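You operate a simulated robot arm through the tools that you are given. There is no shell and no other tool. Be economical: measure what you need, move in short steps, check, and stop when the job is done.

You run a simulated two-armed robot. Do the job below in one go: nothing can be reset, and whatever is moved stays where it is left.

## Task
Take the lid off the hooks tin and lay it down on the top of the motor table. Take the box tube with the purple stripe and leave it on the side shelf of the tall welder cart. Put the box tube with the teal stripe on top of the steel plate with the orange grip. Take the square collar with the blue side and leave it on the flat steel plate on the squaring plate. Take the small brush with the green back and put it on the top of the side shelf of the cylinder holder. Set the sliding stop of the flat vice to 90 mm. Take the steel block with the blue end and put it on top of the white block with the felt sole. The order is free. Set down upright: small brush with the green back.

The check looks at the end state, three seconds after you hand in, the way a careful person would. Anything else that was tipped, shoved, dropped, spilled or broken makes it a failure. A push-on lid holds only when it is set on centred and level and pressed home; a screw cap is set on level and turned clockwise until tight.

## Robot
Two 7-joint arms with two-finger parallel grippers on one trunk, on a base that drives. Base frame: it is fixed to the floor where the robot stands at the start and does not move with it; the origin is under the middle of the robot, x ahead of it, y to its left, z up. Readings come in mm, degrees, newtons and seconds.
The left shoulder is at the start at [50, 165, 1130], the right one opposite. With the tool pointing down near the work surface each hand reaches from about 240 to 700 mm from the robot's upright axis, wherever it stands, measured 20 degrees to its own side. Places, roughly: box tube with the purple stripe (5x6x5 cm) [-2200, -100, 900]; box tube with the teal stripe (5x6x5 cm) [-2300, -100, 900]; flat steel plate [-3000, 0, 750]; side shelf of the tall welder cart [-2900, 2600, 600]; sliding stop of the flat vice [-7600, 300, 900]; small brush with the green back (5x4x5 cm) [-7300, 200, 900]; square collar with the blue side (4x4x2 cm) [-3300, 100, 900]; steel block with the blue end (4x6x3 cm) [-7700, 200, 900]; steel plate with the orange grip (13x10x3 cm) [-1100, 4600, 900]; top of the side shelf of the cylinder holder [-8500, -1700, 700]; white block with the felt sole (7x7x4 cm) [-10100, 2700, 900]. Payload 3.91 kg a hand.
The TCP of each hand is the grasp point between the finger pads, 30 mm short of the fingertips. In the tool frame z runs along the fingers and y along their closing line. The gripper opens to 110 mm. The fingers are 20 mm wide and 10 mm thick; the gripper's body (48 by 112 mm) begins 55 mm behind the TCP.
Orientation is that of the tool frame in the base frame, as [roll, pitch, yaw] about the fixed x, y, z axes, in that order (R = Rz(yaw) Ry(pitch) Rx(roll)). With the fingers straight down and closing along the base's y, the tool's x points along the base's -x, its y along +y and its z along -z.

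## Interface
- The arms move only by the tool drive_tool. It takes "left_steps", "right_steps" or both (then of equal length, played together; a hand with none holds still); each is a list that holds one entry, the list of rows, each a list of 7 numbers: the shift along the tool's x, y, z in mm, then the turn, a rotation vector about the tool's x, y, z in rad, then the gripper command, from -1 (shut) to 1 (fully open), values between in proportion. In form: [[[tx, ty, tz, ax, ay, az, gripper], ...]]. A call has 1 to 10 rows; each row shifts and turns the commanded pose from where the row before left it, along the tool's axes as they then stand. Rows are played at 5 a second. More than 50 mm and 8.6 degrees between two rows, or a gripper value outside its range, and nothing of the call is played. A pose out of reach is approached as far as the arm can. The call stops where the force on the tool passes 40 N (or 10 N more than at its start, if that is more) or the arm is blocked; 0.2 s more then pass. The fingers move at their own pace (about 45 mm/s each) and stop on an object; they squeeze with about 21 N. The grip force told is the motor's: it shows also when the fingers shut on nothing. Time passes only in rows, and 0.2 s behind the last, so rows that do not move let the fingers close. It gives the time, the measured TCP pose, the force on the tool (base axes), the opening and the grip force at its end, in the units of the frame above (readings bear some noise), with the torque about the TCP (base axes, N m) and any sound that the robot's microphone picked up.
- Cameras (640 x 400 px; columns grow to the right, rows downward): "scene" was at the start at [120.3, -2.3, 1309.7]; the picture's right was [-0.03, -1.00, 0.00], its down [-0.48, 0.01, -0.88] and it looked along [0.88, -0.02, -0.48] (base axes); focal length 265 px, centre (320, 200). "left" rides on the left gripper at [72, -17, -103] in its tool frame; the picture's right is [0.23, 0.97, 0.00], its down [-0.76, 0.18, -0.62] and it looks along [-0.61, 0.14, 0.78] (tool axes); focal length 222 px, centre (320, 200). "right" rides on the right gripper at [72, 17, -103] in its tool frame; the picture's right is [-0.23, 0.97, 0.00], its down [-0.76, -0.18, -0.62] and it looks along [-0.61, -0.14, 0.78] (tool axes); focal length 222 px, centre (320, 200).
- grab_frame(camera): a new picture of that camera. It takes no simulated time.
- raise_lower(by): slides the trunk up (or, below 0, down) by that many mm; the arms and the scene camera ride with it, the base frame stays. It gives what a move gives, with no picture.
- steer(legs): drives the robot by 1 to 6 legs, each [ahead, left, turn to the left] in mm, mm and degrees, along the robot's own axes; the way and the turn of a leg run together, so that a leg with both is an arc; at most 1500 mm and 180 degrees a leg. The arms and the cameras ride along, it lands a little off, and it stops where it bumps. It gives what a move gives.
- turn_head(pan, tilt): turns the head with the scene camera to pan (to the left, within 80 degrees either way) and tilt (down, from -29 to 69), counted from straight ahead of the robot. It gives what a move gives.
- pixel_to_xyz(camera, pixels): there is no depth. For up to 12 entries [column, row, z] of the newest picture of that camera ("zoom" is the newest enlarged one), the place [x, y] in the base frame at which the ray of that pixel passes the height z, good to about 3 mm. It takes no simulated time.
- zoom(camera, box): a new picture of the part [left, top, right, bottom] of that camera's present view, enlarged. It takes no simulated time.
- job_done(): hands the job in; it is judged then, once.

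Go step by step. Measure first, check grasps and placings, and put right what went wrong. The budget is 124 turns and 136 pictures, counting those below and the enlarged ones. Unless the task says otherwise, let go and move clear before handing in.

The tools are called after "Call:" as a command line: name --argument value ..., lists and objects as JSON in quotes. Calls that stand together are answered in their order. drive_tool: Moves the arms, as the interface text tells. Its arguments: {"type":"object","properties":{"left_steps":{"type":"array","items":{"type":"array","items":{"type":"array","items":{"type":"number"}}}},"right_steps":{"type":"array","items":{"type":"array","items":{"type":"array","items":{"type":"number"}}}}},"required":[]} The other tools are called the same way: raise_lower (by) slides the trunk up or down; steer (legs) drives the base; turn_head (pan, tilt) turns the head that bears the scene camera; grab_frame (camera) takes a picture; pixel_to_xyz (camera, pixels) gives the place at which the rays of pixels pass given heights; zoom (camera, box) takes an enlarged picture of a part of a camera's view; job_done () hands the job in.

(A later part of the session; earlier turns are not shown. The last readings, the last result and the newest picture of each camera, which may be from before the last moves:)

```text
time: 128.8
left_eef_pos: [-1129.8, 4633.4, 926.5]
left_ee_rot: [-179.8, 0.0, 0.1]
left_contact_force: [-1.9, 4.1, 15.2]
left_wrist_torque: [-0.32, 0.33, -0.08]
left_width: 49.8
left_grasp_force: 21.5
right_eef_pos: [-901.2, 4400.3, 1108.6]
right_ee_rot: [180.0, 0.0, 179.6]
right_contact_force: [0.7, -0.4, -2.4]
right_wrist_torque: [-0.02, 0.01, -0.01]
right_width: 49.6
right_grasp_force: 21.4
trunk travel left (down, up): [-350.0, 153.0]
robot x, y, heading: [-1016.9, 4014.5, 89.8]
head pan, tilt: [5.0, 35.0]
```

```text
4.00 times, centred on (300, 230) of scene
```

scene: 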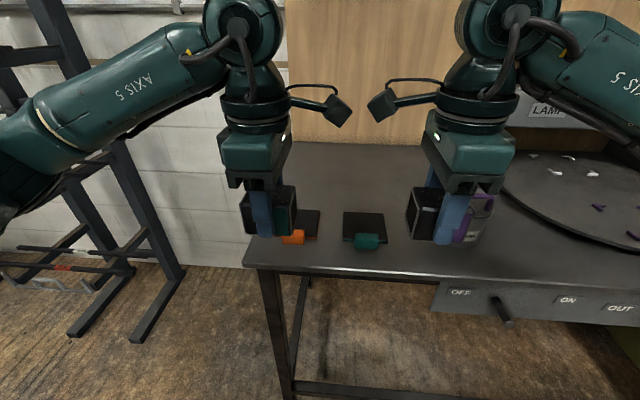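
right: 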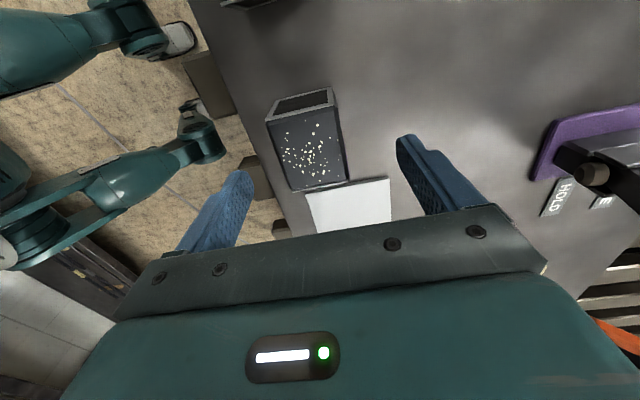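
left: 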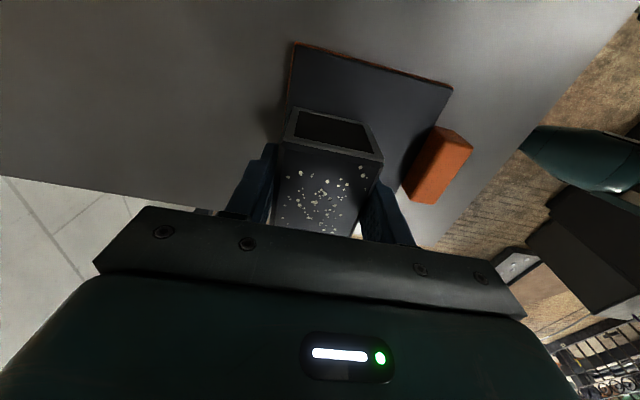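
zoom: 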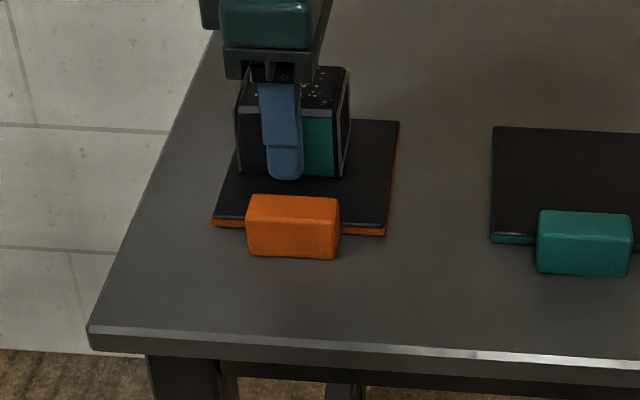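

Call:
drive_tool --left_steps '[[[0, 0, 0, 0, 0, 0, 0.2], [0, 0, 0, 0, 0, 0, 0.2], [0, 0, -30, 0, 0, 0, 0.2], [0, 0, -45, 0, 0, 0, 0.2], [0, 0, -45, 0, 0, 0, 0.2], [0, 35, -35, 0, 0, 0, 0.2], [0, 45, 0, 0, 0, 0, 0.2], [0, 45, 0, 0, 0, 0, 0.2], [0, 45, 0, 0, 0, 0, 0.2], [0, 45, 0, 0, 0, 0, 0.2]]]'

Call:
zoom --camera "scene" --box '[220, 180, 380, 280]'

Call:
turn_head --pan 78 --tilt 15

Call:
grab_frame --camera "scene"

```text
time: 131.0
left_eef_pos: [-1130.7, 4417.5, 1078.6]
left_ee_rot: [-179.9, 0.1, 0.3]
left_contact_force: [-0.3, -0.1, -1.1]
left_wrist_torque: [0.0, 0.0, 0.01]
left_width: 65.9
left_grasp_force: 0.1
right_eef_pos: [-901.5, 4400.6, 1108.7]
right_ee_rot: [180.0, 0.0, 179.6]
right_contact_force: [-0.6, 0.4, -2.9]
right_wrist_torque: [-0.01, -0.03, 0.0]
right_width: 49.5
right_grasp_force: 21.1
trunk travel left (down, up): [-350.0, 153.0]
robot x, y, heading: [-1017.6, 4014.8, 90.0]
head pan, tilt: [5.0, 35.0]
```

```text
4.00 times, centred on (300, 230) of scene
```

zoom: 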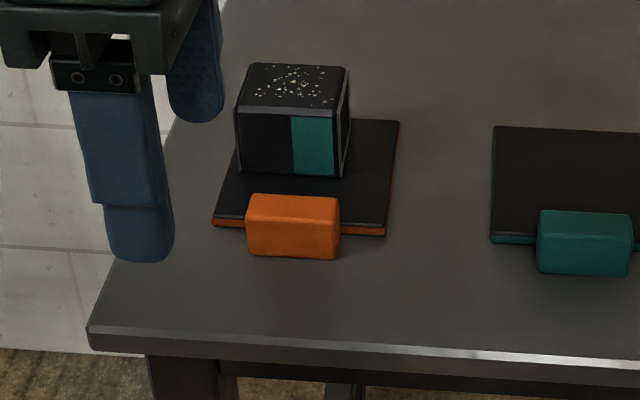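

```text
time: 132.4
left_eef_pos: [-1129.3, 4417.8, 1079.0]
left_ee_rot: [-180.0, -0.1, 0.1]
left_contact_force: [0.1, 0.2, -0.4]
left_wrist_torque: [-0.04, -0.02, 0.0]
left_width: 65.9
left_grasp_force: 0.2
right_eef_pos: [-900.9, 4401.1, 1108.0]
right_ee_rot: [180.0, -0.1, 179.6]
right_contact_force: [-0.2, 0.3, -2.3]
right_wrist_torque: [0.0, -0.04, 0.0]
right_width: 49.7
right_grasp_force: 20.9
trunk travel left (down, up): [-350.0, 153.0]
robot x, y, heading: [-1016.5, 4013.3, 90.1]
head pan, tilt: [78.0, 15.0]
```

```text
73 pictures are left
```

scene: 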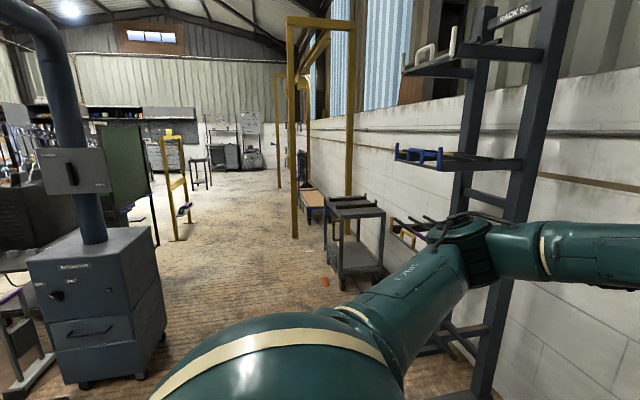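

Teal rests on the plate behind its grip. I turn left toward the cart area and look.

Call:
steer --legs '[[-150, 0, 0], [0, 0, 125]]'

Call:
turn_head --pan 0 --tilt 20

Call:
grab_frame --camera "scene"

```text
time: 139.0
left_eef_pos: [-1276.8, 3531.9, 1078.8]
left_ee_rot: [-179.9, 0.0, 126.1]
left_contact_force: [0.3, -0.6, 0.6]
left_wrist_torque: [-0.02, 0.01, 0.03]
left_width: 66.1
left_grasp_force: 0.0
right_eef_pos: [-1399.2, 3727.8, 1108.7]
right_ee_rot: [180.0, 0.0, -54.4]
right_contact_force: [-0.2, 0.4, -2.5]
right_wrist_torque: [0.01, 0.05, 0.01]
right_width: 49.6
right_grasp_force: 21.1
trunk travel left (down, up): [-350.0, 153.0]
robot x, y, heading: [-1016.6, 3860.6, -144.1]
head pan, tilt: [78.0, 15.0]
```

```text
time: 140.6
left_eef_pos: [-1277.1, 3532.8, 1078.6]
left_ee_rot: [179.9, 0.0, 126.0]
left_contact_force: [-0.5, -0.4, 0.3]
left_wrist_torque: [0.01, -0.02, 0.0]
left_width: 66.1
left_grasp_force: 0.1
right_eef_pos: [-1400.1, 3729.2, 1107.3]
right_ee_rot: [-179.9, 0.0, -54.4]
right_contact_force: [-0.1, 0.7, -2.0]
right_wrist_torque: [-0.01, 0.01, 0.01]
right_width: 49.9
right_grasp_force: 21.2
trunk travel left (down, up): [-350.0, 153.0]
robot x, y, heading: [-1016.8, 3861.7, -144.3]
head pan, tilt: [0.0, 20.0]
```

```text
72 pictures are left
```

scene: 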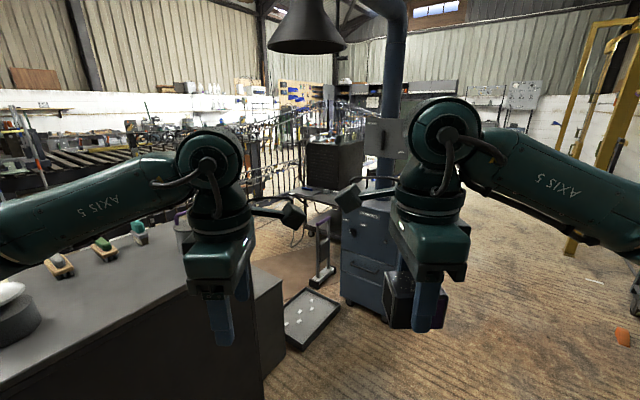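

Call:
zoom --camera "scene" --box '[240, 110, 420, 260]'

```text
2.67 times, centred on (330, 185) of scene
```

zoom: 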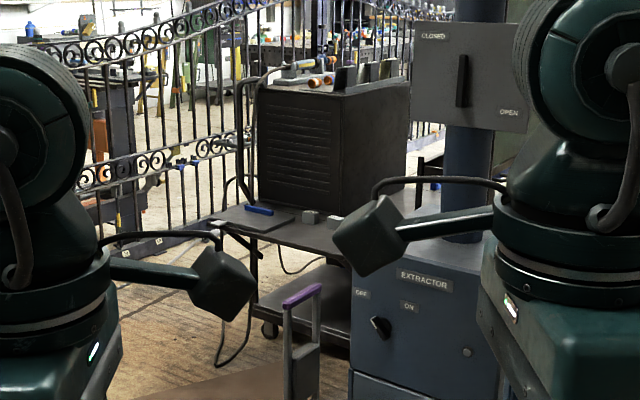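

The welder cart with its side shelf is at (315,194), behind the extractor and a purple-topped stand. I map the floor points.

Call:
pixel_to_xyz --camera "zoom" --pixels '[[212, 215, 600], [330, 252, 600], [250, 206, 600], [350, 390, 300], [300, 300, 600], [270, 330, 0], [345, 355, 0]]'

Call:
pixel_to_xyz --camera "scene" --pixels '[[342, 298, 0], [285, 348, 0], [340, 306, 0], [310, 286, 0], [318, 288, 0], [332, 280, 0], [282, 360, 0]]'

```text
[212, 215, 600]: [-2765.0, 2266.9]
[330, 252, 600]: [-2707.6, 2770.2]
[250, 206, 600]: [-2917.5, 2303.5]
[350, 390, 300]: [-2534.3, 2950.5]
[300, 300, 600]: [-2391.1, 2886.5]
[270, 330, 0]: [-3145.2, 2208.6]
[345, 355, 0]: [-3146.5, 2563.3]
```

```text
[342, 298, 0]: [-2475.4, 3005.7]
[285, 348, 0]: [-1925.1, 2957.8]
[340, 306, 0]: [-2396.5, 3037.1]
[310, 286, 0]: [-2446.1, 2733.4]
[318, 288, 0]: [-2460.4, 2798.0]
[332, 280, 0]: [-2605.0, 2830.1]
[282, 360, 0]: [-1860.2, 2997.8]
```

The shelf faces east at x≈-2740…-2920, y 2270…2770. I go round the cabinet: back east, then south to y≈2100, then west a bit, and look.

Call:
steer --legs '[[-526, 382, 0], [0, 0, -36], [0, 1000, 0], [0, 750, 0], [700, 0, 0]]'

Call:
grab_frame --camera "scene"

```text
time: 157.8
left_eef_pos: [-1460.6, 1989.5, 1079.5]
left_ee_rot: [179.9, 0.0, 90.9]
left_contact_force: [0.6, 0.2, 0.0]
left_wrist_torque: [0.03, -0.06, -0.01]
left_width: 65.9
left_grasp_force: 0.1
right_eef_pos: [-1446.2, 2219.3, 1107.8]
right_ee_rot: [-179.9, 0.0, -89.8]
right_contact_force: [0.4, -0.8, -2.1]
right_wrist_torque: [0.01, -0.03, 0.0]
right_width: 49.8
right_grasp_force: 21.4
trunk travel left (down, up): [-350.0, 153.0]
robot x, y, heading: [-1057.0, 2108.6, -179.5]
head pan, tilt: [0.0, 20.0]
```

```text
70 pictures are left
```

scene: 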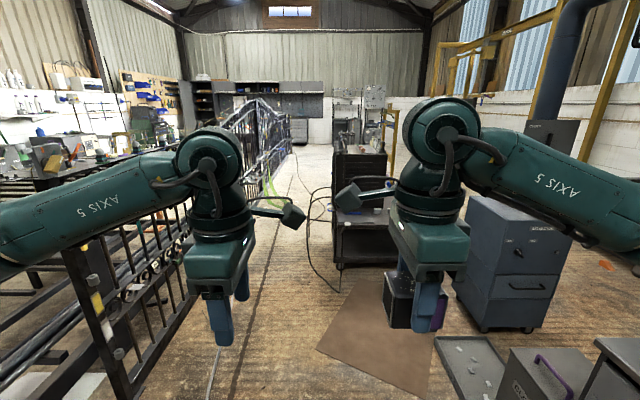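

The cart is ahead at (360,200). I zoom on it and map the mat, tray and shelf.

Call:
pixel_to_xyz --camera "scene" --pixels '[[355, 280, 0], [317, 350, 0], [425, 398, 0], [440, 345, 0], [434, 338, 0], [335, 268, 0], [290, 285, 0], [130, 395, 0]]'

Call:
zoom --camera "scene" --box '[300, 130, 440, 290]'

Call:
pixel_to_xyz --camera "zoom" --pixels '[[168, 225, 600], [330, 225, 600], [390, 225, 600], [170, 195, 600], [280, 190, 600]]'

```text
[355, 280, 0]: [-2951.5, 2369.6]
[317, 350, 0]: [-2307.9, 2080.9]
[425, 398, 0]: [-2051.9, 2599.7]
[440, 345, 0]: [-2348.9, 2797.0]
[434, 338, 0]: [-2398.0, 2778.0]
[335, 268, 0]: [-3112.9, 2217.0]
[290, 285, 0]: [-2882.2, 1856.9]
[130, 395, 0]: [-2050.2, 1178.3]
```

```text
2.50 times, centred on (370, 210) of scene
```

zoom: 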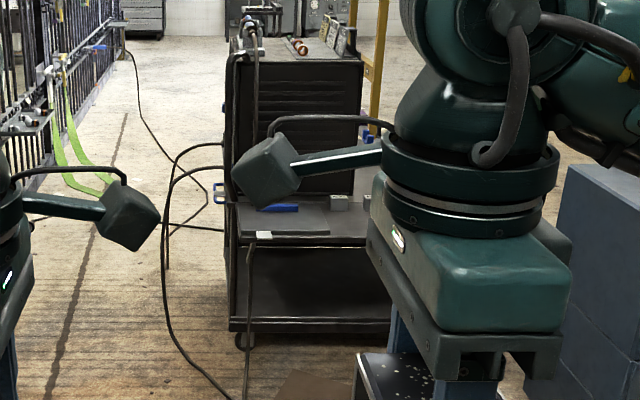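

```text
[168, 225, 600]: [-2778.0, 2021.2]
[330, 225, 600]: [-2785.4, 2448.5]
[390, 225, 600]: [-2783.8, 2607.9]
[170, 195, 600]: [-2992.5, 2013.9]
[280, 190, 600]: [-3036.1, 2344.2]
```

The mat ahead is flat on the floor; the bin and tray lie at y>2700. I drive to about (-2230, 2400) and look down at the shelf.

Call:
steer --legs '[[600, 0, 0], [570, -300, 0]]'

Call:
turn_head --pan 0 --tilt 45

Call:
grab_frame --camera "scene"

```text
time: 164.3
left_eef_pos: [-2628.9, 2287.4, 1079.3]
left_ee_rot: [-179.9, 0.0, 90.5]
left_contact_force: [0.4, 0.1, 0.2]
left_wrist_torque: [0.03, -0.03, 0.0]
left_width: 66.0
left_grasp_force: 0.1
right_eef_pos: [-2613.5, 2516.0, 1108.0]
right_ee_rot: [-179.9, 0.1, -90.1]
right_contact_force: [0.0, 0.5, -1.4]
right_wrist_torque: [0.02, 0.02, 0.02]
right_width: 49.7
right_grasp_force: 21.0
trunk travel left (down, up): [-350.0, 153.0]
robot x, y, heading: [-2226.7, 2401.5, -179.9]
head pan, tilt: [0.0, 20.0]
```

```text
time: 165.2
left_eef_pos: [-2628.0, 2286.7, 1079.7]
left_ee_rot: [179.9, 0.0, 90.5]
left_contact_force: [0.1, 0.1, 0.6]
left_wrist_torque: [-0.03, 0.03, 0.02]
left_width: 66.4
left_grasp_force: 0.0
right_eef_pos: [-2613.5, 2515.5, 1108.9]
right_ee_rot: [180.0, 0.1, -90.2]
right_contact_force: [-0.7, 0.4, -1.7]
right_wrist_torque: [-0.02, -0.05, -0.01]
right_width: 49.6
right_grasp_force: 21.2
trunk travel left (down, up): [-350.0, 153.0]
robot x, y, heading: [-2221.7, 2402.2, -179.8]
head pan, tilt: [0.0, 45.0]
```

```text
68 pictures are left
```

scene: 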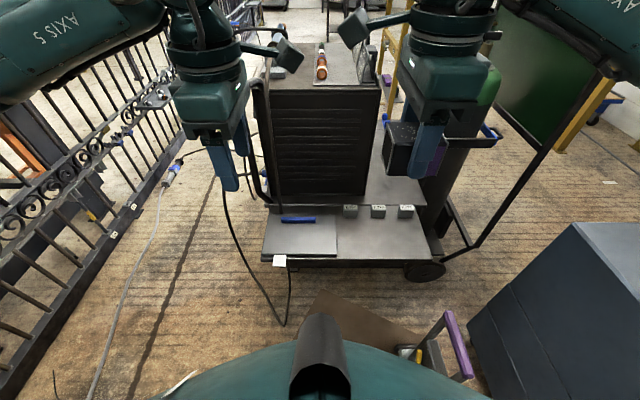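

The shelf has free room at about (385,238), in front of three small grey cubes. I measure it.

Call:
zoom --camera "scene" --box '[250, 180, 450, 290]'

Call:
pixel_to_xyz --camera "scene" --pixels '[[262, 258, 600], [430, 258, 600], [375, 258, 600], [377, 218, 600], [406, 218, 600], [337, 255, 600], [336, 222, 600], [420, 204, 600]]'

```text
3.20 times, centred on (350, 235) of scene
```

zoom: 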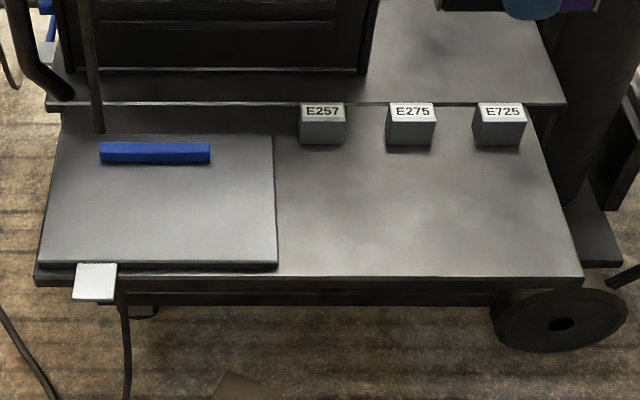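

```text
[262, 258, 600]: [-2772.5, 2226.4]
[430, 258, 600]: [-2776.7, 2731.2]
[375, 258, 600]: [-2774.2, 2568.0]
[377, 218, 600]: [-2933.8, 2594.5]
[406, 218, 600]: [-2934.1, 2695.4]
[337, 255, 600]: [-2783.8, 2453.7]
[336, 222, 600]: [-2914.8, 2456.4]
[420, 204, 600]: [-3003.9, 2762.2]
```

Free area spans x -2775…-2930, y 2465…2725. I reach the right hand out over (-2830, 2550), then lower the trunk 300 mm.

Call:
drive_tool --right_steps '[[[-7, 43, 0, 0, 0, 0, -1], [-7, 43, 0, 0, 0, 0, -1], [-7, 43, 0, 0, 0, 0, -1], [-7, 44, 0, 0, 0, 0, -1], [-6, 44, 0, 0, 0, 0, -1], [0, 0, 0, 0, 0, 0, -1]]]'

Call:
raise_lower --by -300

Call:
grab_frame --camera "scene"

Call:
grab_frame --camera "right"

```text
time: 166.6
left_eef_pos: [-2628.3, 2286.9, 1080.1]
left_ee_rot: [-179.9, 0.0, 90.5]
left_contact_force: [0.0, 0.4, 0.5]
left_wrist_torque: [0.03, 0.0, 0.03]
left_width: 65.9
left_grasp_force: 0.0
right_eef_pos: [-2830.1, 2550.8, 1108.3]
right_ee_rot: [-180.0, -0.1, -90.0]
right_contact_force: [-0.2, 0.3, -2.6]
right_wrist_torque: [-0.01, -0.01, 0.0]
right_width: 49.8
right_grasp_force: 20.6
trunk travel left (down, up): [-350.0, 153.0]
robot x, y, heading: [-2221.2, 2403.7, -180.0]
head pan, tilt: [0.0, 45.0]
```

```text
time: 169.6
left_eef_pos: [-2629.0, 2286.1, 779.3]
left_ee_rot: [179.9, 0.0, 90.5]
left_contact_force: [0.4, -0.3, 0.5]
left_wrist_torque: [0.02, -0.02, -0.03]
left_width: 66.2
left_grasp_force: 0.1
right_eef_pos: [-2830.5, 2549.9, 808.6]
right_ee_rot: [-180.0, 0.1, -90.2]
right_contact_force: [-0.5, -0.2, -2.2]
right_wrist_torque: [0.0, -0.02, -0.01]
right_width: 49.6
right_grasp_force: 20.4
trunk travel left (down, up): [-50.0, 453.0]
robot x, y, heading: [-2223.8, 2404.7, -179.6]
head pan, tilt: [0.0, 45.0]
```

```text
66 pictures are left
```

scene: 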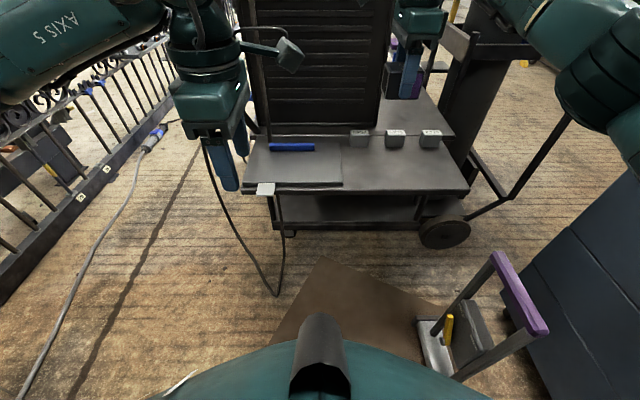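

```text
65 pictures are left
```

right: 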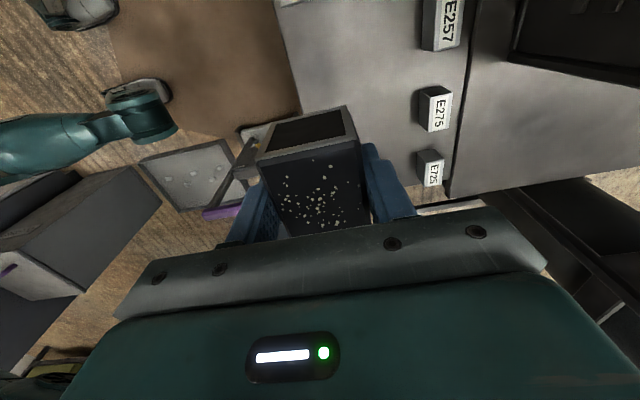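

In the hand view the shelf's front edge is only ~30 mm ahead of the tool axis, so I move 42 mm further in, then descend.

Call:
drive_tool --right_steps '[[[0, 21, 0, 0, 0, 0, -1], [0, 21, 0, 0, 0, 0, -1], [0, 0, 35, 0, 0, 0, -1], [0, 0, 35, 0, 0, 0, -1], [0, 0, 35, 0, 0, 0, -1], [0, 0, 25, 0, 0, 0, -1], [0, 0, 0, 0, 0, 0, -1]]]'

Call:
zoom --camera "scene" --box '[300, 60, 480, 210]'

Call:
grab_frame --camera "right"

```text
time: 171.2
left_eef_pos: [-2628.9, 2286.2, 779.4]
left_ee_rot: [-180.0, 0.1, 90.4]
left_contact_force: [0.7, 0.7, 0.6]
left_wrist_torque: [-0.01, 0.05, 0.0]
left_width: 66.2
left_grasp_force: 0.1
right_eef_pos: [-2852.1, 2553.0, 678.0]
right_ee_rot: [-180.0, -0.1, -90.1]
right_contact_force: [-0.9, -0.8, -1.9]
right_wrist_torque: [-0.02, 0.03, 0.0]
right_width: 50.2
right_grasp_force: 21.0
right hand out of reach, approached as far as the arm can: row 2
trunk travel left (down, up): [-50.0, 453.0]
robot x, y, heading: [-2224.3, 2398.6, -180.1]
head pan, tilt: [0.0, 45.0]
```

```text
2.67 times, centred on (390, 135) of scene
```

zoom: 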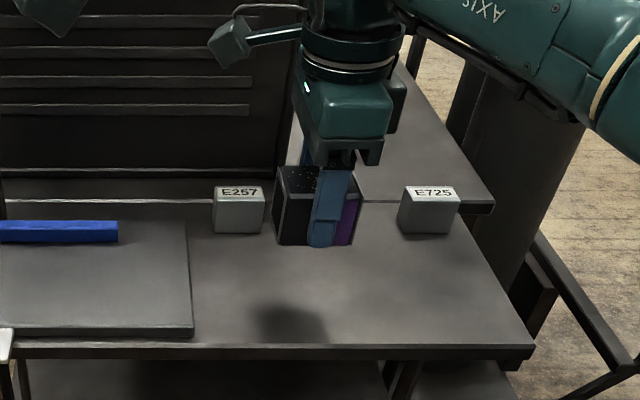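

```text
63 pictures are left
```

right: 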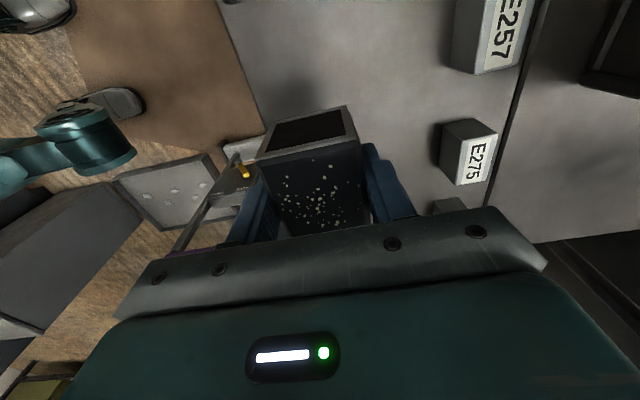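

The tube is about 12 mm inside the front edge; I want more margin, so I nudge the base 35 mm ahead.

Call:
steer --legs '[[35, 0, 0]]'

Call:
drive_tool --right_steps '[[[0, 0, 10, 0, 0, 0, -1], [0, 0, 8, 0, 0, 0, -1], [0, 0, 4, 0, 0, 0, -1], [0, 0, 0, 0, 0, 0, -1]]]'

Call:
zoom --camera "scene" --box '[300, 60, 480, 210]'

```text
time: 172.1
left_eef_pos: [-2663.4, 2287.0, 778.9]
left_ee_rot: [-180.0, -0.1, 90.4]
left_contact_force: [0.7, 0.3, -0.5]
left_wrist_torque: [0.02, -0.02, 0.02]
left_width: 66.2
left_grasp_force: 0.1
right_eef_pos: [-2887.6, 2554.1, 677.4]
right_ee_rot: [-180.0, -0.1, -90.1]
right_contact_force: [-0.6, -0.4, -2.8]
right_wrist_torque: [-0.01, -0.01, -0.02]
right_width: 49.8
right_grasp_force: 21.0
trunk travel left (down, up): [-50.0, 453.0]
robot x, y, heading: [-2260.3, 2402.7, -179.9]
head pan, tilt: [0.0, 45.0]
```

```text
time: 173.1
left_eef_pos: [-2664.0, 2287.3, 779.0]
left_ee_rot: [180.0, -0.1, 90.5]
left_contact_force: [-0.6, -0.6, 0.0]
left_wrist_torque: [0.06, 0.0, -0.01]
left_width: 66.0
left_grasp_force: 0.0
right_eef_pos: [-2887.2, 2553.2, 654.3]
right_ee_rot: [-179.9, 0.0, -90.2]
right_contact_force: [0.7, -0.5, -2.3]
right_wrist_torque: [0.01, -0.02, -0.02]
right_width: 49.9
right_grasp_force: 21.1
trunk travel left (down, up): [-50.0, 453.0]
robot x, y, heading: [-2260.5, 2401.6, -179.8]
head pan, tilt: [0.0, 45.0]
```

```text
2.67 times, centred on (390, 135) of scene
```

zoom: 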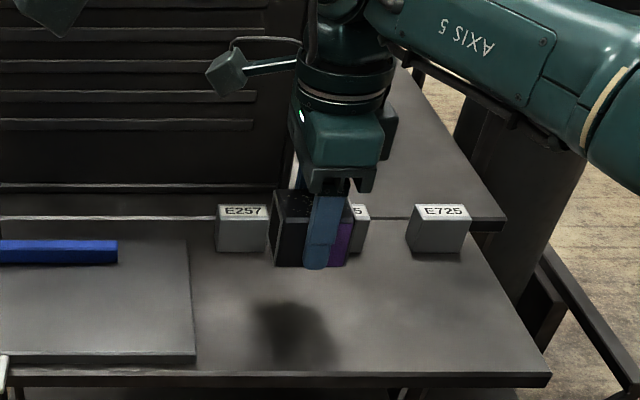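

Call:
drive_tool --right_steps '[[[0, 0, 5, 0, 0, 0, -1], [0, 0, 4, 0, 0, 0, -1], [0, 0, 3, 0, 0, 0, -1], [0, 0, 3, 0, 0, 0, -1], [0, 0, 0, 0, 0, 0, -1]]]'

Call:
zoom --camera "scene" --box '[300, 60, 480, 210]'

```text
time: 174.3
left_eef_pos: [-2663.0, 2287.0, 779.1]
left_ee_rot: [-180.0, 0.0, 90.5]
left_contact_force: [-0.4, -0.5, -0.5]
left_wrist_torque: [0.0, 0.0, 0.01]
left_width: 66.0
left_grasp_force: 0.0
right_eef_pos: [-2887.7, 2554.2, 640.4]
right_ee_rot: [180.0, 0.0, -90.1]
right_contact_force: [-0.8, 0.8, -2.3]
right_wrist_torque: [-0.01, 0.0, 0.04]
right_width: 49.8
right_grasp_force: 21.2
trunk travel left (down, up): [-50.0, 453.0]
robot x, y, heading: [-2257.5, 2401.9, -179.4]
head pan, tilt: [0.0, 45.0]
```

```text
2.67 times, centred on (390, 135) of scene
```

zoom: 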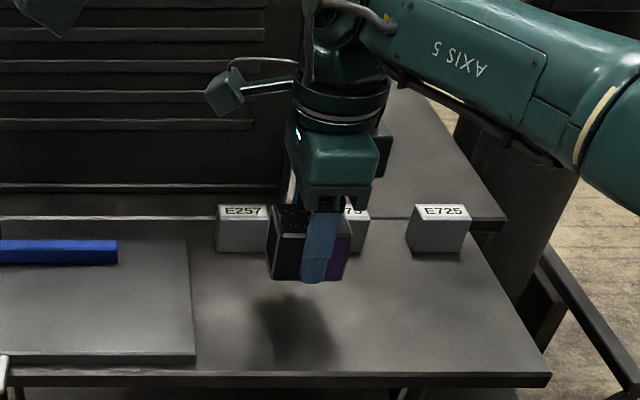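

Call:
drive_tool --right_steps '[[[0, 0, 4, 0, 0, 0, -1], [0, 0, 4, 0, 0, 0, -1], [0, 0, 4, 0, 0, 0, -1], [0, 0, 3, 0, 0, 0, -1], [0, 0, 3, 0, 0, 0, -1], [0, 0, 0, 0, 0, 0, -1]]]'

Call:
zoom --camera "scene" --box '[300, 60, 480, 210]'

```text
time: 175.7
left_eef_pos: [-2664.6, 2286.5, 778.8]
left_ee_rot: [180.0, 0.1, 90.5]
left_contact_force: [-0.4, -0.4, 0.8]
left_wrist_torque: [-0.03, 0.05, 0.03]
left_width: 66.0
left_grasp_force: 0.0
right_eef_pos: [-2887.4, 2552.1, 622.9]
right_ee_rot: [180.0, 0.1, -90.2]
right_contact_force: [-0.7, -0.9, -2.8]
right_wrist_torque: [-0.02, 0.01, -0.01]
right_width: 49.8
right_grasp_force: 20.8
trunk travel left (down, up): [-50.0, 453.0]
robot x, y, heading: [-2261.5, 2401.3, -179.9]
head pan, tilt: [0.0, 45.0]
```

```text
2.67 times, centred on (390, 135) of scene
```

zoom: 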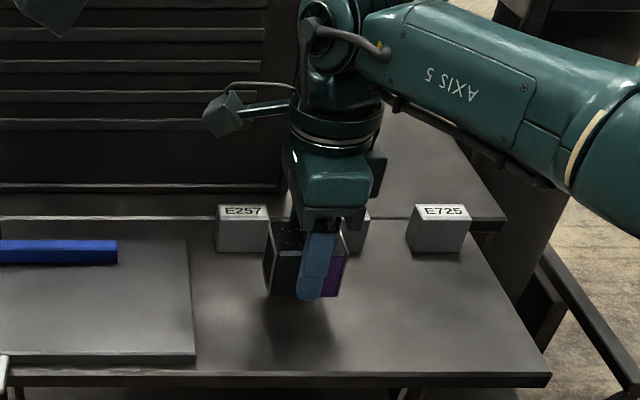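

Call:
drive_tool --right_steps '[[[0, 0, 4, 0, 0, 0, -1], [0, 0, 4, 0, 0, 0, -1], [0, 0, 4, 0, 0, 0, -1], [0, 0, 3, 0, 0, 0, -1], [0, 0, 3, 0, 0, 0, -1], [0, 0, 3, 0, 0, 0, -1], [0, 0, 3, 0, 0, 0, -1], [0, 0, 0, 0, 0, 0, -1]]]'

Call:
zoom --camera "scene" --box '[300, 60, 480, 210]'

```text
time: 177.5
left_eef_pos: [-2663.8, 2287.4, 779.1]
left_ee_rot: [-180.0, 0.0, 90.5]
left_contact_force: [1.4, -0.1, 0.0]
left_wrist_torque: [0.0, -0.02, 0.0]
left_width: 66.0
left_grasp_force: 0.0
right_eef_pos: [-2888.1, 2553.5, 598.1]
right_ee_rot: [-180.0, 0.0, -90.1]
right_contact_force: [0.2, -0.1, -2.2]
right_wrist_torque: [-0.01, 0.0, -0.01]
right_width: 49.7
right_grasp_force: 20.6
trunk travel left (down, up): [-50.0, 453.0]
robot x, y, heading: [-2254.7, 2402.4, -179.6]
head pan, tilt: [0.0, 45.0]
```

```text
2.67 times, centred on (390, 135) of scene
```

zoom: 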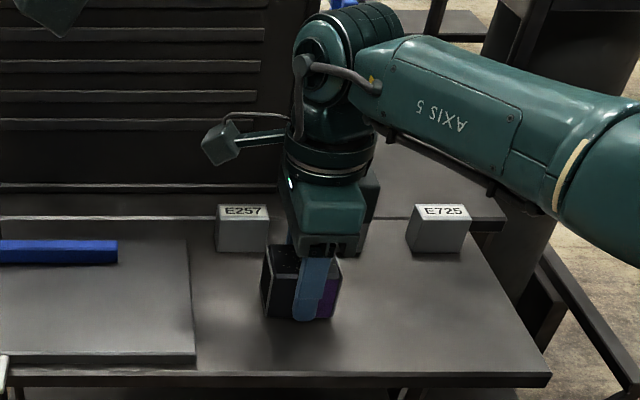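

Almost down (shadow at the tube's foot, (300,325)). I continue in small steps.

Call:
drive_tool --right_steps '[[[0, 0, 3, 0, 0, 0, -1], [0, 0, 3, 0, 0, 0, -1], [0, 0, 2, 0, 0, 0, -1], [0, 0, 2, 0, 0, 0, -1], [0, 0, 0, 0, 0, 0, -1]]]'

```text
time: 178.7
left_eef_pos: [-2662.2, 2286.1, 780.6]
left_ee_rot: [-179.9, 0.0, 90.6]
left_contact_force: [0.3, 0.9, 0.0]
left_wrist_torque: [-0.02, 0.02, -0.03]
left_width: 66.0
left_grasp_force: 0.1
right_eef_pos: [-2887.2, 2552.4, 591.6]
right_ee_rot: [179.8, 0.0, -90.1]
right_contact_force: [-1.8, -0.2, 17.8]
right_wrist_torque: [-0.09, -0.44, -0.02]
right_width: 49.8
right_grasp_force: 21.1
trunk travel left (down, up): [-50.0, 453.0]
robot x, y, heading: [-2261.0, 2403.1, -179.7]
head pan, tilt: [0.0, 45.0]
```

Seated at z 591.6 with 18 N. I release, rise and draw back.

Call:
drive_tool --right_steps '[[[0, 0, 0, 0, 0, 0, 0.2], [0, 0, 0, 0, 0, 0, 0.2], [0, 0, -30, 0, 0, 0, 0.2], [0, 0, -45, 0, 0, 0, 0.2], [0, 0, -45, 0, 0, 0, 0.2], [0, -45, -20, 0, 0, 0, 0.2], [0, -45, -20, 0, 0, 0, 0.2], [0, -45, -20, 0, 0, 0, 0.2], [0, -45, 0, 0, 0, 0, 0.2], [0, -40, 0, 0, 0, 0, 0.2]]]'

Call:
raise_lower --by 300

Call:
grab_frame --camera "scene"

```text
time: 180.9
left_eef_pos: [-2664.0, 2285.6, 779.1]
left_ee_rot: [-180.0, 0.0, 90.5]
left_contact_force: [-0.7, -0.4, -0.4]
left_wrist_torque: [0.02, -0.01, 0.01]
left_width: 66.1
left_grasp_force: 0.0
right_eef_pos: [-2667.2, 2554.1, 769.6]
right_ee_rot: [180.0, 0.1, -90.2]
right_contact_force: [-0.1, -0.2, 0.0]
right_wrist_torque: [-0.04, -0.02, 0.03]
right_width: 66.0
right_grasp_force: 0.1
trunk travel left (down, up): [-50.0, 453.0]
robot x, y, heading: [-2256.1, 2400.8, -179.9]
head pan, tilt: [0.0, 45.0]
```

```text
time: 183.9
left_eef_pos: [-2662.2, 2287.9, 1079.4]
left_ee_rot: [-180.0, 0.0, 90.5]
left_contact_force: [0.1, -0.1, -1.0]
left_wrist_torque: [-0.02, 0.02, 0.03]
left_width: 66.0
left_grasp_force: 0.2
right_eef_pos: [-2666.6, 2552.5, 1070.5]
right_ee_rot: [-180.0, -0.1, -90.1]
right_contact_force: [0.2, -0.8, -0.7]
right_wrist_torque: [-0.01, -0.07, 0.01]
right_width: 66.0
right_grasp_force: 0.2
trunk travel left (down, up): [-350.0, 153.0]
robot x, y, heading: [-2257.6, 2402.6, -180.0]
head pan, tilt: [0.0, 45.0]
```

```text
58 pictures are left
```

scene: 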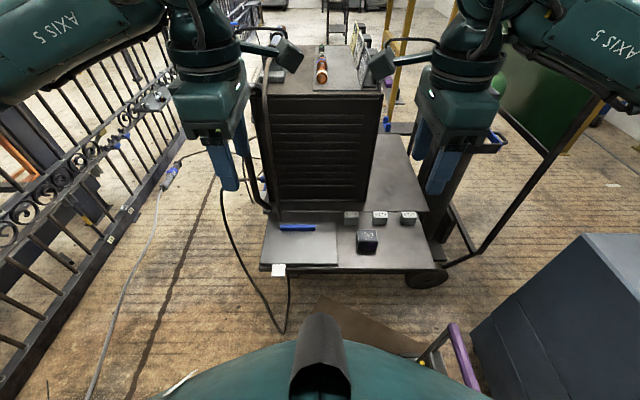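

The purple tube stands on the side shelf at (367,240). Now I retrace my way round to the south aisle for the collar.

Call:
steer --legs '[[-570, 300, 0], [-1345, 0, 0], [0, 1400, 0], [0, 1290, 0], [1400, 0, 0], [1400, 0, 0]]'

Call:
turn_head --pan -40 --tilt 35

Call:
grab_frame --camera "scene"

```text
time: 219.6
left_eef_pos: [-3479.1, -801.2, 1079.1]
left_ee_rot: [-179.9, 0.0, 92.2]
left_contact_force: [-1.0, 0.2, 0.2]
left_wrist_torque: [0.0, 0.0, 0.01]
left_width: 65.8
left_grasp_force: 0.1
right_eef_pos: [-3491.3, -534.8, 1069.5]
right_ee_rot: [-180.0, 0.1, -88.5]
right_contact_force: [0.9, -0.7, -0.6]
right_wrist_torque: [0.01, 0.0, 0.0]
right_width: 65.9
right_grasp_force: 0.0
trunk travel left (down, up): [-350.0, 153.0]
robot x, y, heading: [-3081.1, -674.4, -178.3]
head pan, tilt: [0.0, 45.0]
```

```text
time: 220.7
left_eef_pos: [-3478.5, -801.3, 1078.9]
left_ee_rot: [-179.9, -0.1, 92.2]
left_contact_force: [0.2, -0.1, -0.5]
left_wrist_torque: [-0.01, -0.01, -0.02]
left_width: 66.3
left_grasp_force: 0.1
right_eef_pos: [-3490.8, -534.5, 1069.6]
right_ee_rot: [-180.0, 0.0, -88.5]
right_contact_force: [0.5, 0.1, 0.3]
right_wrist_torque: [0.02, 0.04, 0.0]
right_width: 65.8
right_grasp_force: 0.1
trunk travel left (down, up): [-350.0, 153.0]
robot x, y, heading: [-3079.9, -674.5, -178.1]
head pan, tilt: [-40.0, 35.0]
```

```text
57 pictures are left
```

scene: 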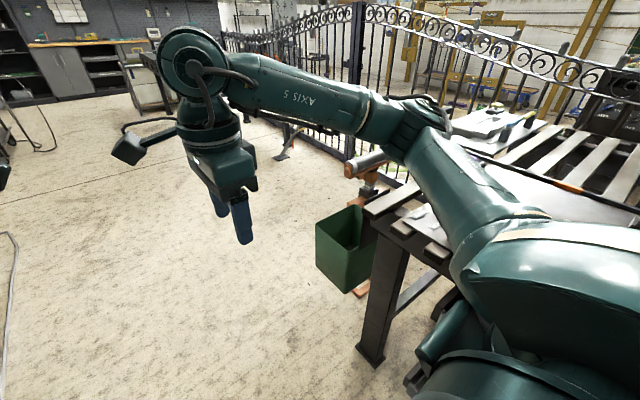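

The table ends near x≈-3450. I turn to face it here and look.

Call:
steer --legs '[[60, 0, -92], [50, 0, 0]]'

Call:
turn_head --pan 10 --tilt 42

Call:
grab_frame --camera "scene"

```text
time: 225.5
left_eef_pos: [-3226.3, -179.9, 1078.6]
left_ee_rot: [179.8, -0.1, -0.2]
left_contact_force: [0.0, 0.5, 0.4]
left_wrist_torque: [0.0, -0.01, 0.01]
left_width: 65.9
left_grasp_force: 0.1
right_eef_pos: [-2961.4, -178.9, 1068.0]
right_ee_rot: [-179.9, 0.0, 179.2]
right_contact_force: [-0.3, -0.2, 0.1]
right_wrist_torque: [-0.02, -0.03, 0.0]
right_width: 65.7
right_grasp_force: 0.1
trunk travel left (down, up): [-350.0, 153.0]
robot x, y, heading: [-3117.8, -588.2, 89.3]
head pan, tilt: [-40.0, 35.0]
```

```text
time: 226.7
left_eef_pos: [-3227.8, -181.0, 1079.7]
left_ee_rot: [-179.9, 0.0, -0.3]
left_contact_force: [-1.1, -0.4, 0.2]
left_wrist_torque: [0.03, 0.0, 0.01]
left_width: 65.7
left_grasp_force: 0.0
right_eef_pos: [-2961.1, -179.6, 1069.9]
right_ee_rot: [-179.9, -0.1, 179.2]
right_contact_force: [0.2, -0.5, 0.5]
right_wrist_torque: [0.0, -0.03, -0.02]
right_width: 66.2
right_grasp_force: 0.1
trunk travel left (down, up): [-350.0, 153.0]
robot x, y, heading: [-3118.0, -586.9, 89.6]
head pan, tilt: [10.0, 42.0]
```

```text
56 pictures are left
```

scene: 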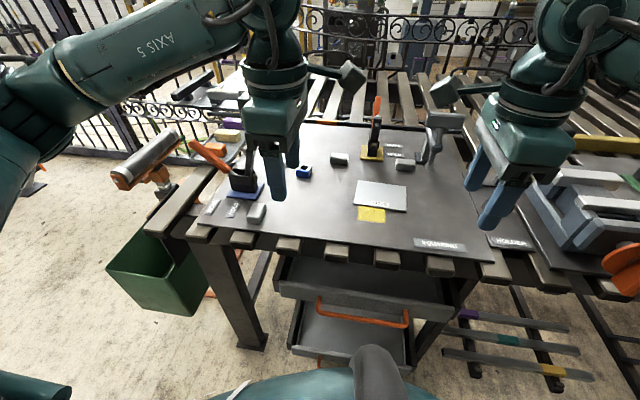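

Small collars are visible, one with a blue side at (305,173), and the light plate at (380,197). I zoom.

Call:
zoom --camera "scene" --box '[230, 140, 430, 265]'

Call:
pixel_to_xyz --camera "scene" --pixels '[[355, 203, 870], [406, 212, 870], [361, 180, 870], [407, 187, 870], [305, 178, 865], [305, 172, 880], [296, 172, 880], [313, 172, 880]]'

```text
3.20 times, centred on (330, 202) of scene
```

zoom: 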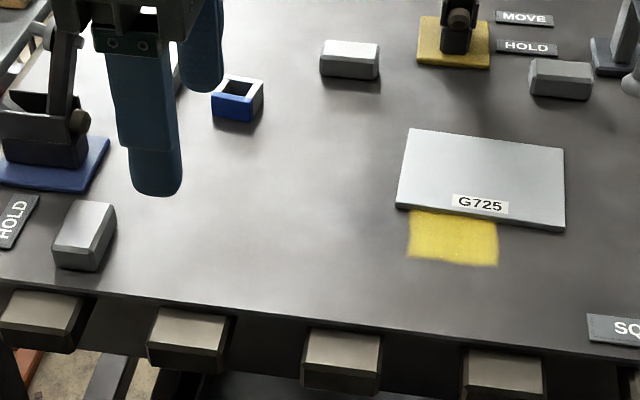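

```text
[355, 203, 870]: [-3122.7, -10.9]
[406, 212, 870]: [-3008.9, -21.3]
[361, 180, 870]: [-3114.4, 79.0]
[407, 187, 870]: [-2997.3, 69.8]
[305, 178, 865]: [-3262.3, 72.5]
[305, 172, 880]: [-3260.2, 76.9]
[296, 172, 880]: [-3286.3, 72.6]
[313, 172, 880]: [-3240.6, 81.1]
```

I check the label and the trolley below, since the listed z of 750 is odd.

Call:
zoom --camera "scene" --box '[270, 170, 540, 360]'

```text
2.11 times, centred on (405, 265) of scene
```

zoom: 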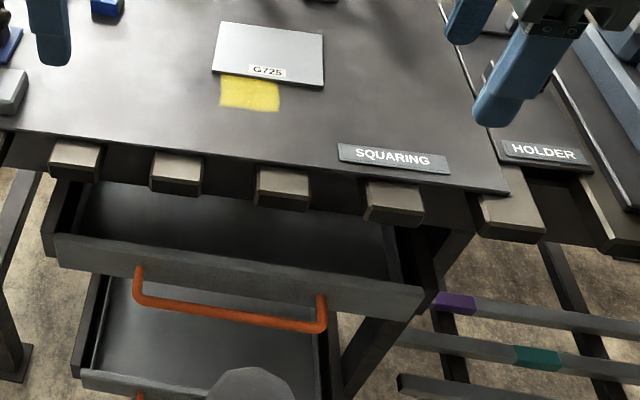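

The drawers are empty; G725 on the SQUARING sheet is the target. I shift the base 60 mm left and 80 mm ahead, then bring the left hand above the collar at about (-3263, 85).

Call:
steer --legs '[[80, 60, 0]]'

Call:
drive_tool --left_steps '[[[5, -40, 0, 0, 0, 0, 0.3], [5, -40, 0, 0, 0, 0, 0.3], [5, -40, 0, 0, 0, 0, 0.3], [5, -40, 0, 0, 0, 0, 0.3], [4, -26, 0, 0, 0, 0, 0.3], [0, 0, 40, 0, 0, 0, 0.3], [0, 0, 40, 0, 0, 0, 0.3], [0, 0, 30, 0, 0, 0, 0.3], [0, 0, 0, 0, 0, 0, 0.3]]]'

Call:
grab_frame --camera "left"

```text
time: 227.9
left_eef_pos: [-3288.0, -98.0, 1078.7]
left_ee_rot: [180.0, 0.0, -0.3]
left_contact_force: [0.0, 0.6, -0.9]
left_wrist_torque: [-0.02, 0.02, -0.04]
left_width: 66.3
left_grasp_force: 0.0
right_eef_pos: [-3019.1, -97.6, 1070.1]
right_ee_rot: [-179.9, -0.1, 179.2]
right_contact_force: [-0.7, 0.8, -1.0]
right_wrist_torque: [0.02, -0.03, 0.0]
right_width: 65.9
right_grasp_force: 0.0
trunk travel left (down, up): [-350.0, 153.0]
robot x, y, heading: [-3177.5, -506.3, 89.6]
head pan, tilt: [10.0, 42.0]
```

```text
time: 229.9
left_eef_pos: [-3261.5, 85.6, 968.7]
left_ee_rot: [-180.0, 0.1, -0.3]
left_contact_force: [-1.1, 0.2, 0.7]
left_wrist_torque: [0.03, 0.0, -0.01]
left_width: 71.5
left_grasp_force: 0.0
right_eef_pos: [-3021.0, -97.9, 1069.6]
right_ee_rot: [-180.0, 0.0, 179.2]
right_contact_force: [-0.3, 0.2, 0.3]
right_wrist_torque: [0.06, -0.02, -0.04]
right_width: 65.8
right_grasp_force: 0.0
trunk travel left (down, up): [-350.0, 153.0]
robot x, y, heading: [-3177.2, -505.2, 89.3]
head pan, tilt: [10.0, 42.0]
```

```text
53 pictures are left
```

left: 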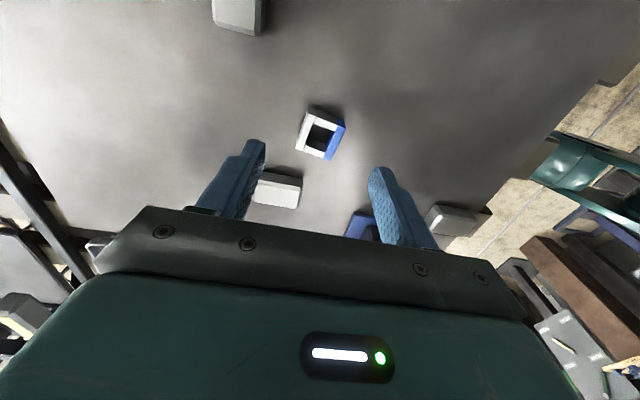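

The collar (centre ≈(320,131)) is on the tool axis and aligned. I descend to z≈902, grip and lift a little.

Call:
drive_tool --left_steps '[[[2, 0, 30, 0, 0, 0, 0.3], [0, 0, 22, 0, 0, 0, 0.3], [0, 0, 8, 0, 0, 0, 0.3], [0, 0, 6, 0, 0, 0, 0.3], [0, 0, 0, 0, 0, 0, -1], [0, 0, 0, 0, 0, 0, -1], [0, 0, 0, 0, 0, 0, -1], [0, 0, 0, 0, 0, 0, -1]]]'

Call:
grab_frame --camera "left"

```text
time: 231.7
left_eef_pos: [-3258.9, 86.4, 902.8]
left_ee_rot: [179.9, 0.0, -0.3]
left_contact_force: [0.0, 0.4, -0.5]
left_wrist_torque: [0.02, 0.0, 0.01]
left_width: 33.4
left_grasp_force: 21.2
right_eef_pos: [-3020.4, -98.0, 1070.5]
right_ee_rot: [-180.0, 0.0, 179.2]
right_contact_force: [-0.6, 0.8, 0.0]
right_wrist_torque: [0.01, 0.01, 0.0]
right_width: 66.1
right_grasp_force: 0.1
trunk travel left (down, up): [-350.0, 153.0]
robot x, y, heading: [-3172.7, -507.5, 89.3]
head pan, tilt: [10.0, 42.0]
```

```text
52 pictures are left
```

left: 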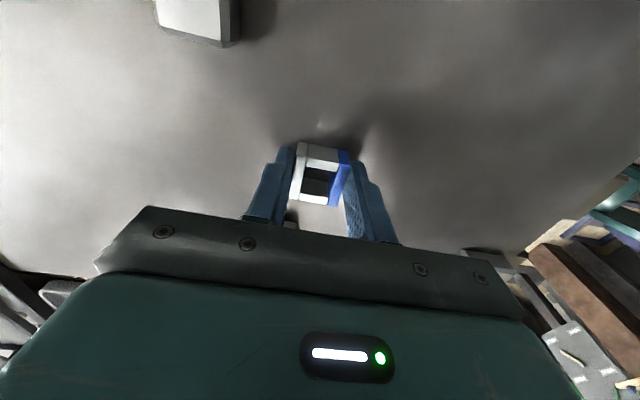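

Gripped at 33 mm. I lift it, clear the right hand to the side and carry the collar above the plate centre (-3060, 33).

Call:
drive_tool --left_steps '[[[0, 0, -30, 0, 0, 0, -1], [0, 0, -40, 0, 0, 0, -1], [0, 0, 0, 0, 0, 0, -1], [0, 0, 0, 0, 0, 0, -1], [40, 10, 0, 0, 0, 0, -1], [40, 10, 0, 0, 0, 0, -1], [40, 11, 0, 0, 0, 0, -1], [40, 11, 0, 0, 0, 0, -1], [38, 11, 0, 0, 0, 0, -1], [0, 0, 0, 0, 0, 0, -1]]]' --right_steps '[[[-40, 0, 0, 0, 0, 0, 0.2], [-40, 0, 0, 0, 0, 0, 0.2], [-40, 0, 0, 0, 0, 0, 0.2], [-40, 0, 0, 0, 0, 0, 0.2], [-30, -20, 0, 0, 0, 0, 0.2], [0, -20, 0, 0, 0, 0, 0.2], [0, 0, 0, 0, 0, 0, 0.2], [0, 0, 0, 0, 0, 0, 0.2], [0, 0, 0, 0, 0, 0, 0.2], [0, 0, 0, 0, 0, 0, 0.2]]]'

Call:
grab_frame --camera "left"

Call:
zoom --camera "scene" --box '[280, 100, 480, 260]'

```text
time: 233.9
left_eef_pos: [-3061.7, 33.3, 973.7]
left_ee_rot: [179.9, 0.0, -0.1]
left_contact_force: [0.4, 0.4, -1.1]
left_wrist_torque: [0.01, -0.01, -0.03]
left_width: 33.6
left_grasp_force: 21.1
right_eef_pos: [-2831.8, -141.3, 1069.8]
right_ee_rot: [180.0, 0.0, 179.2]
right_contact_force: [-0.3, 0.9, -0.3]
right_wrist_torque: [-0.02, -0.02, -0.01]
right_width: 66.1
right_grasp_force: 0.1
trunk travel left (down, up): [-350.0, 153.0]
robot x, y, heading: [-3177.8, -504.0, 89.6]
head pan, tilt: [10.0, 42.0]
```

```text
51 pictures are left
```

left: 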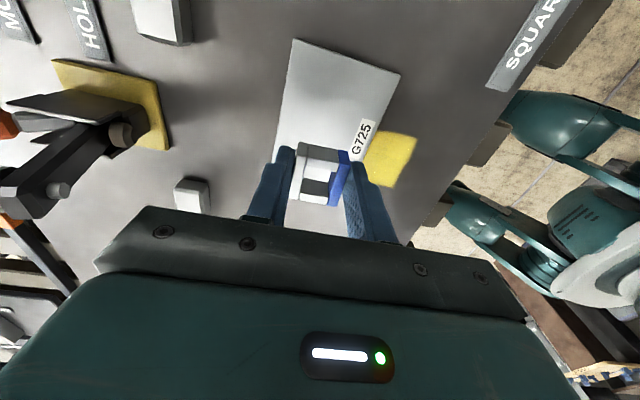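

```text
2.50 times, centred on (380, 180) of scene
```

zoom: 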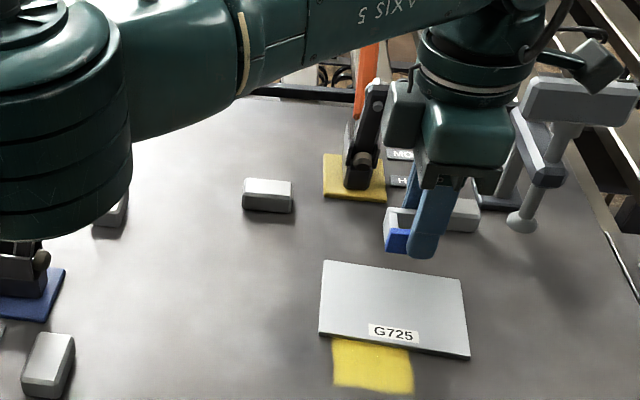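

The point below the tool is on the plate (≈(320,127) between edges 278 and 383). I shift 6 mm and lower to contact.

Call:
drive_tool --left_steps '[[[0, 6, 25, 0, 0, 0, -1], [0, 0, 25, 0, 0, 0, -1], [0, 0, 5, 0, 0, 0, -1], [0, 0, 3, 0, 0, 0, -1], [0, 0, 2, 0, 0, 0, -1], [0, 0, 2, 0, 0, 0, -1], [0, 0, 0, 0, 0, 0, -1]]]'

```text
time: 235.5
left_eef_pos: [-3062.0, 26.8, 910.9]
left_ee_rot: [180.0, 0.0, -0.2]
left_contact_force: [0.3, -0.8, -1.5]
left_wrist_torque: [0.03, 0.0, -0.01]
left_width: 33.5
left_grasp_force: 20.7
right_eef_pos: [-2831.6, -141.0, 1069.9]
right_ee_rot: [180.0, -0.1, 179.2]
right_contact_force: [-1.4, 0.2, 0.1]
right_wrist_torque: [0.04, -0.02, 0.03]
right_width: 65.9
right_grasp_force: 0.0
trunk travel left (down, up): [-350.0, 153.0]
robot x, y, heading: [-3178.3, -505.6, 89.6]
head pan, tilt: [10.0, 42.0]
```

Call:
drive_tool --left_steps '[[[0, 0, 2, 0, 0, 0, -1], [0, 0, 2, 0, 0, 0, -1], [0, 0, 2, 0, 0, 0, -1], [0, 0, 0, 0, 0, 0, -1]]]'

```text
time: 236.5
left_eef_pos: [-3061.2, 26.6, 907.8]
left_ee_rot: [-179.9, -0.1, -0.2]
left_contact_force: [-0.1, 5.5, 16.9]
left_wrist_torque: [0.08, -0.01, -0.02]
left_width: 33.9
left_grasp_force: 21.0
right_eef_pos: [-2831.9, -141.8, 1070.4]
right_ee_rot: [-180.0, -0.1, 179.2]
right_contact_force: [-0.5, -0.9, 0.3]
right_wrist_torque: [-0.01, 0.0, 0.03]
right_width: 66.1
right_grasp_force: 0.1
trunk travel left (down, up): [-350.0, 153.0]
robot x, y, heading: [-3173.8, -504.2, 89.6]
head pan, tilt: [10.0, 42.0]
```

Contact at z 907.8. I release, rise and bring both hands to a travelling pose.

Call:
drive_tool --left_steps '[[[0, 0, 0, 0, 0, 0, 0.2], [0, 0, 0, 0, 0, 0, 0.2], [0, 0, -30, 0, 0, 0, 0.2], [0, 0, -45, 0, 0, 0, 0.2], [0, 0, -45, 0, 0, 0, 0.2], [-35, 30, -15, 0, 0, 0, 0.2], [-35, 30, -15, 0, 0, 0, 0.2], [-35, 30, -10, 0, 0, 0, 0.2], [-35, 30, 0, 0, 0, 0, 0.2], [-35, 30, 0, 0, 0, 0, 0.2]]]' --right_steps '[[[0, 0, 0, 0, 0, 0, 0.2], [0, 0, 0, 0, 0, 0, 0.2], [0, 0, 0, 0, 0, 0, 0.2], [0, 0, 0, 0, 0, 0, 0.2], [0, 0, 0, 0, 0, 0, 0.2], [40, 0, 0, 0, 0, 0, 0.2], [40, 0, 0, 0, 0, 0, 0.2], [40, 0, 0, 0, 0, 0, 0.2], [40, 0, 0, 0, 0, 0, 0.2], [20, 0, 0, 0, 0, 0, 0.2]]]'

Call:
zoom --camera "scene" --box '[280, 100, 480, 260]'

```text
time: 238.7
left_eef_pos: [-3238.1, -121.4, 1066.0]
left_ee_rot: [-179.9, 0.0, -0.1]
left_contact_force: [0.0, 0.0, -0.3]
left_wrist_torque: [0.04, -0.01, -0.04]
left_width: 66.0
left_grasp_force: 0.2
right_eef_pos: [-3011.5, -138.1, 1071.0]
right_ee_rot: [180.0, 0.0, 179.2]
right_contact_force: [0.8, 0.0, -0.1]
right_wrist_torque: [0.01, 0.01, 0.02]
right_width: 66.2
right_grasp_force: 0.2
trunk travel left (down, up): [-350.0, 153.0]
robot x, y, heading: [-3175.0, -504.7, 89.4]
head pan, tilt: [10.0, 42.0]
```

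```text
2.50 times, centred on (380, 180) of scene
```

zoom: 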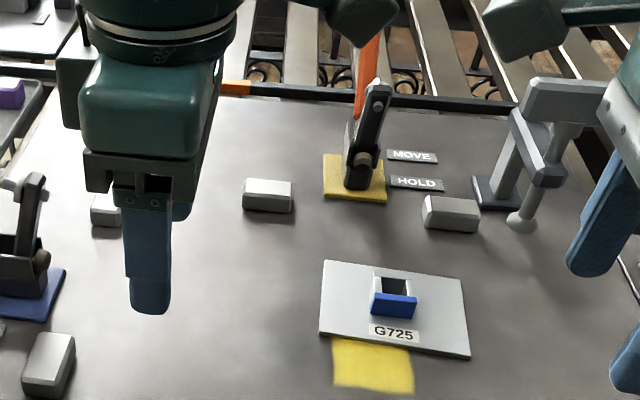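

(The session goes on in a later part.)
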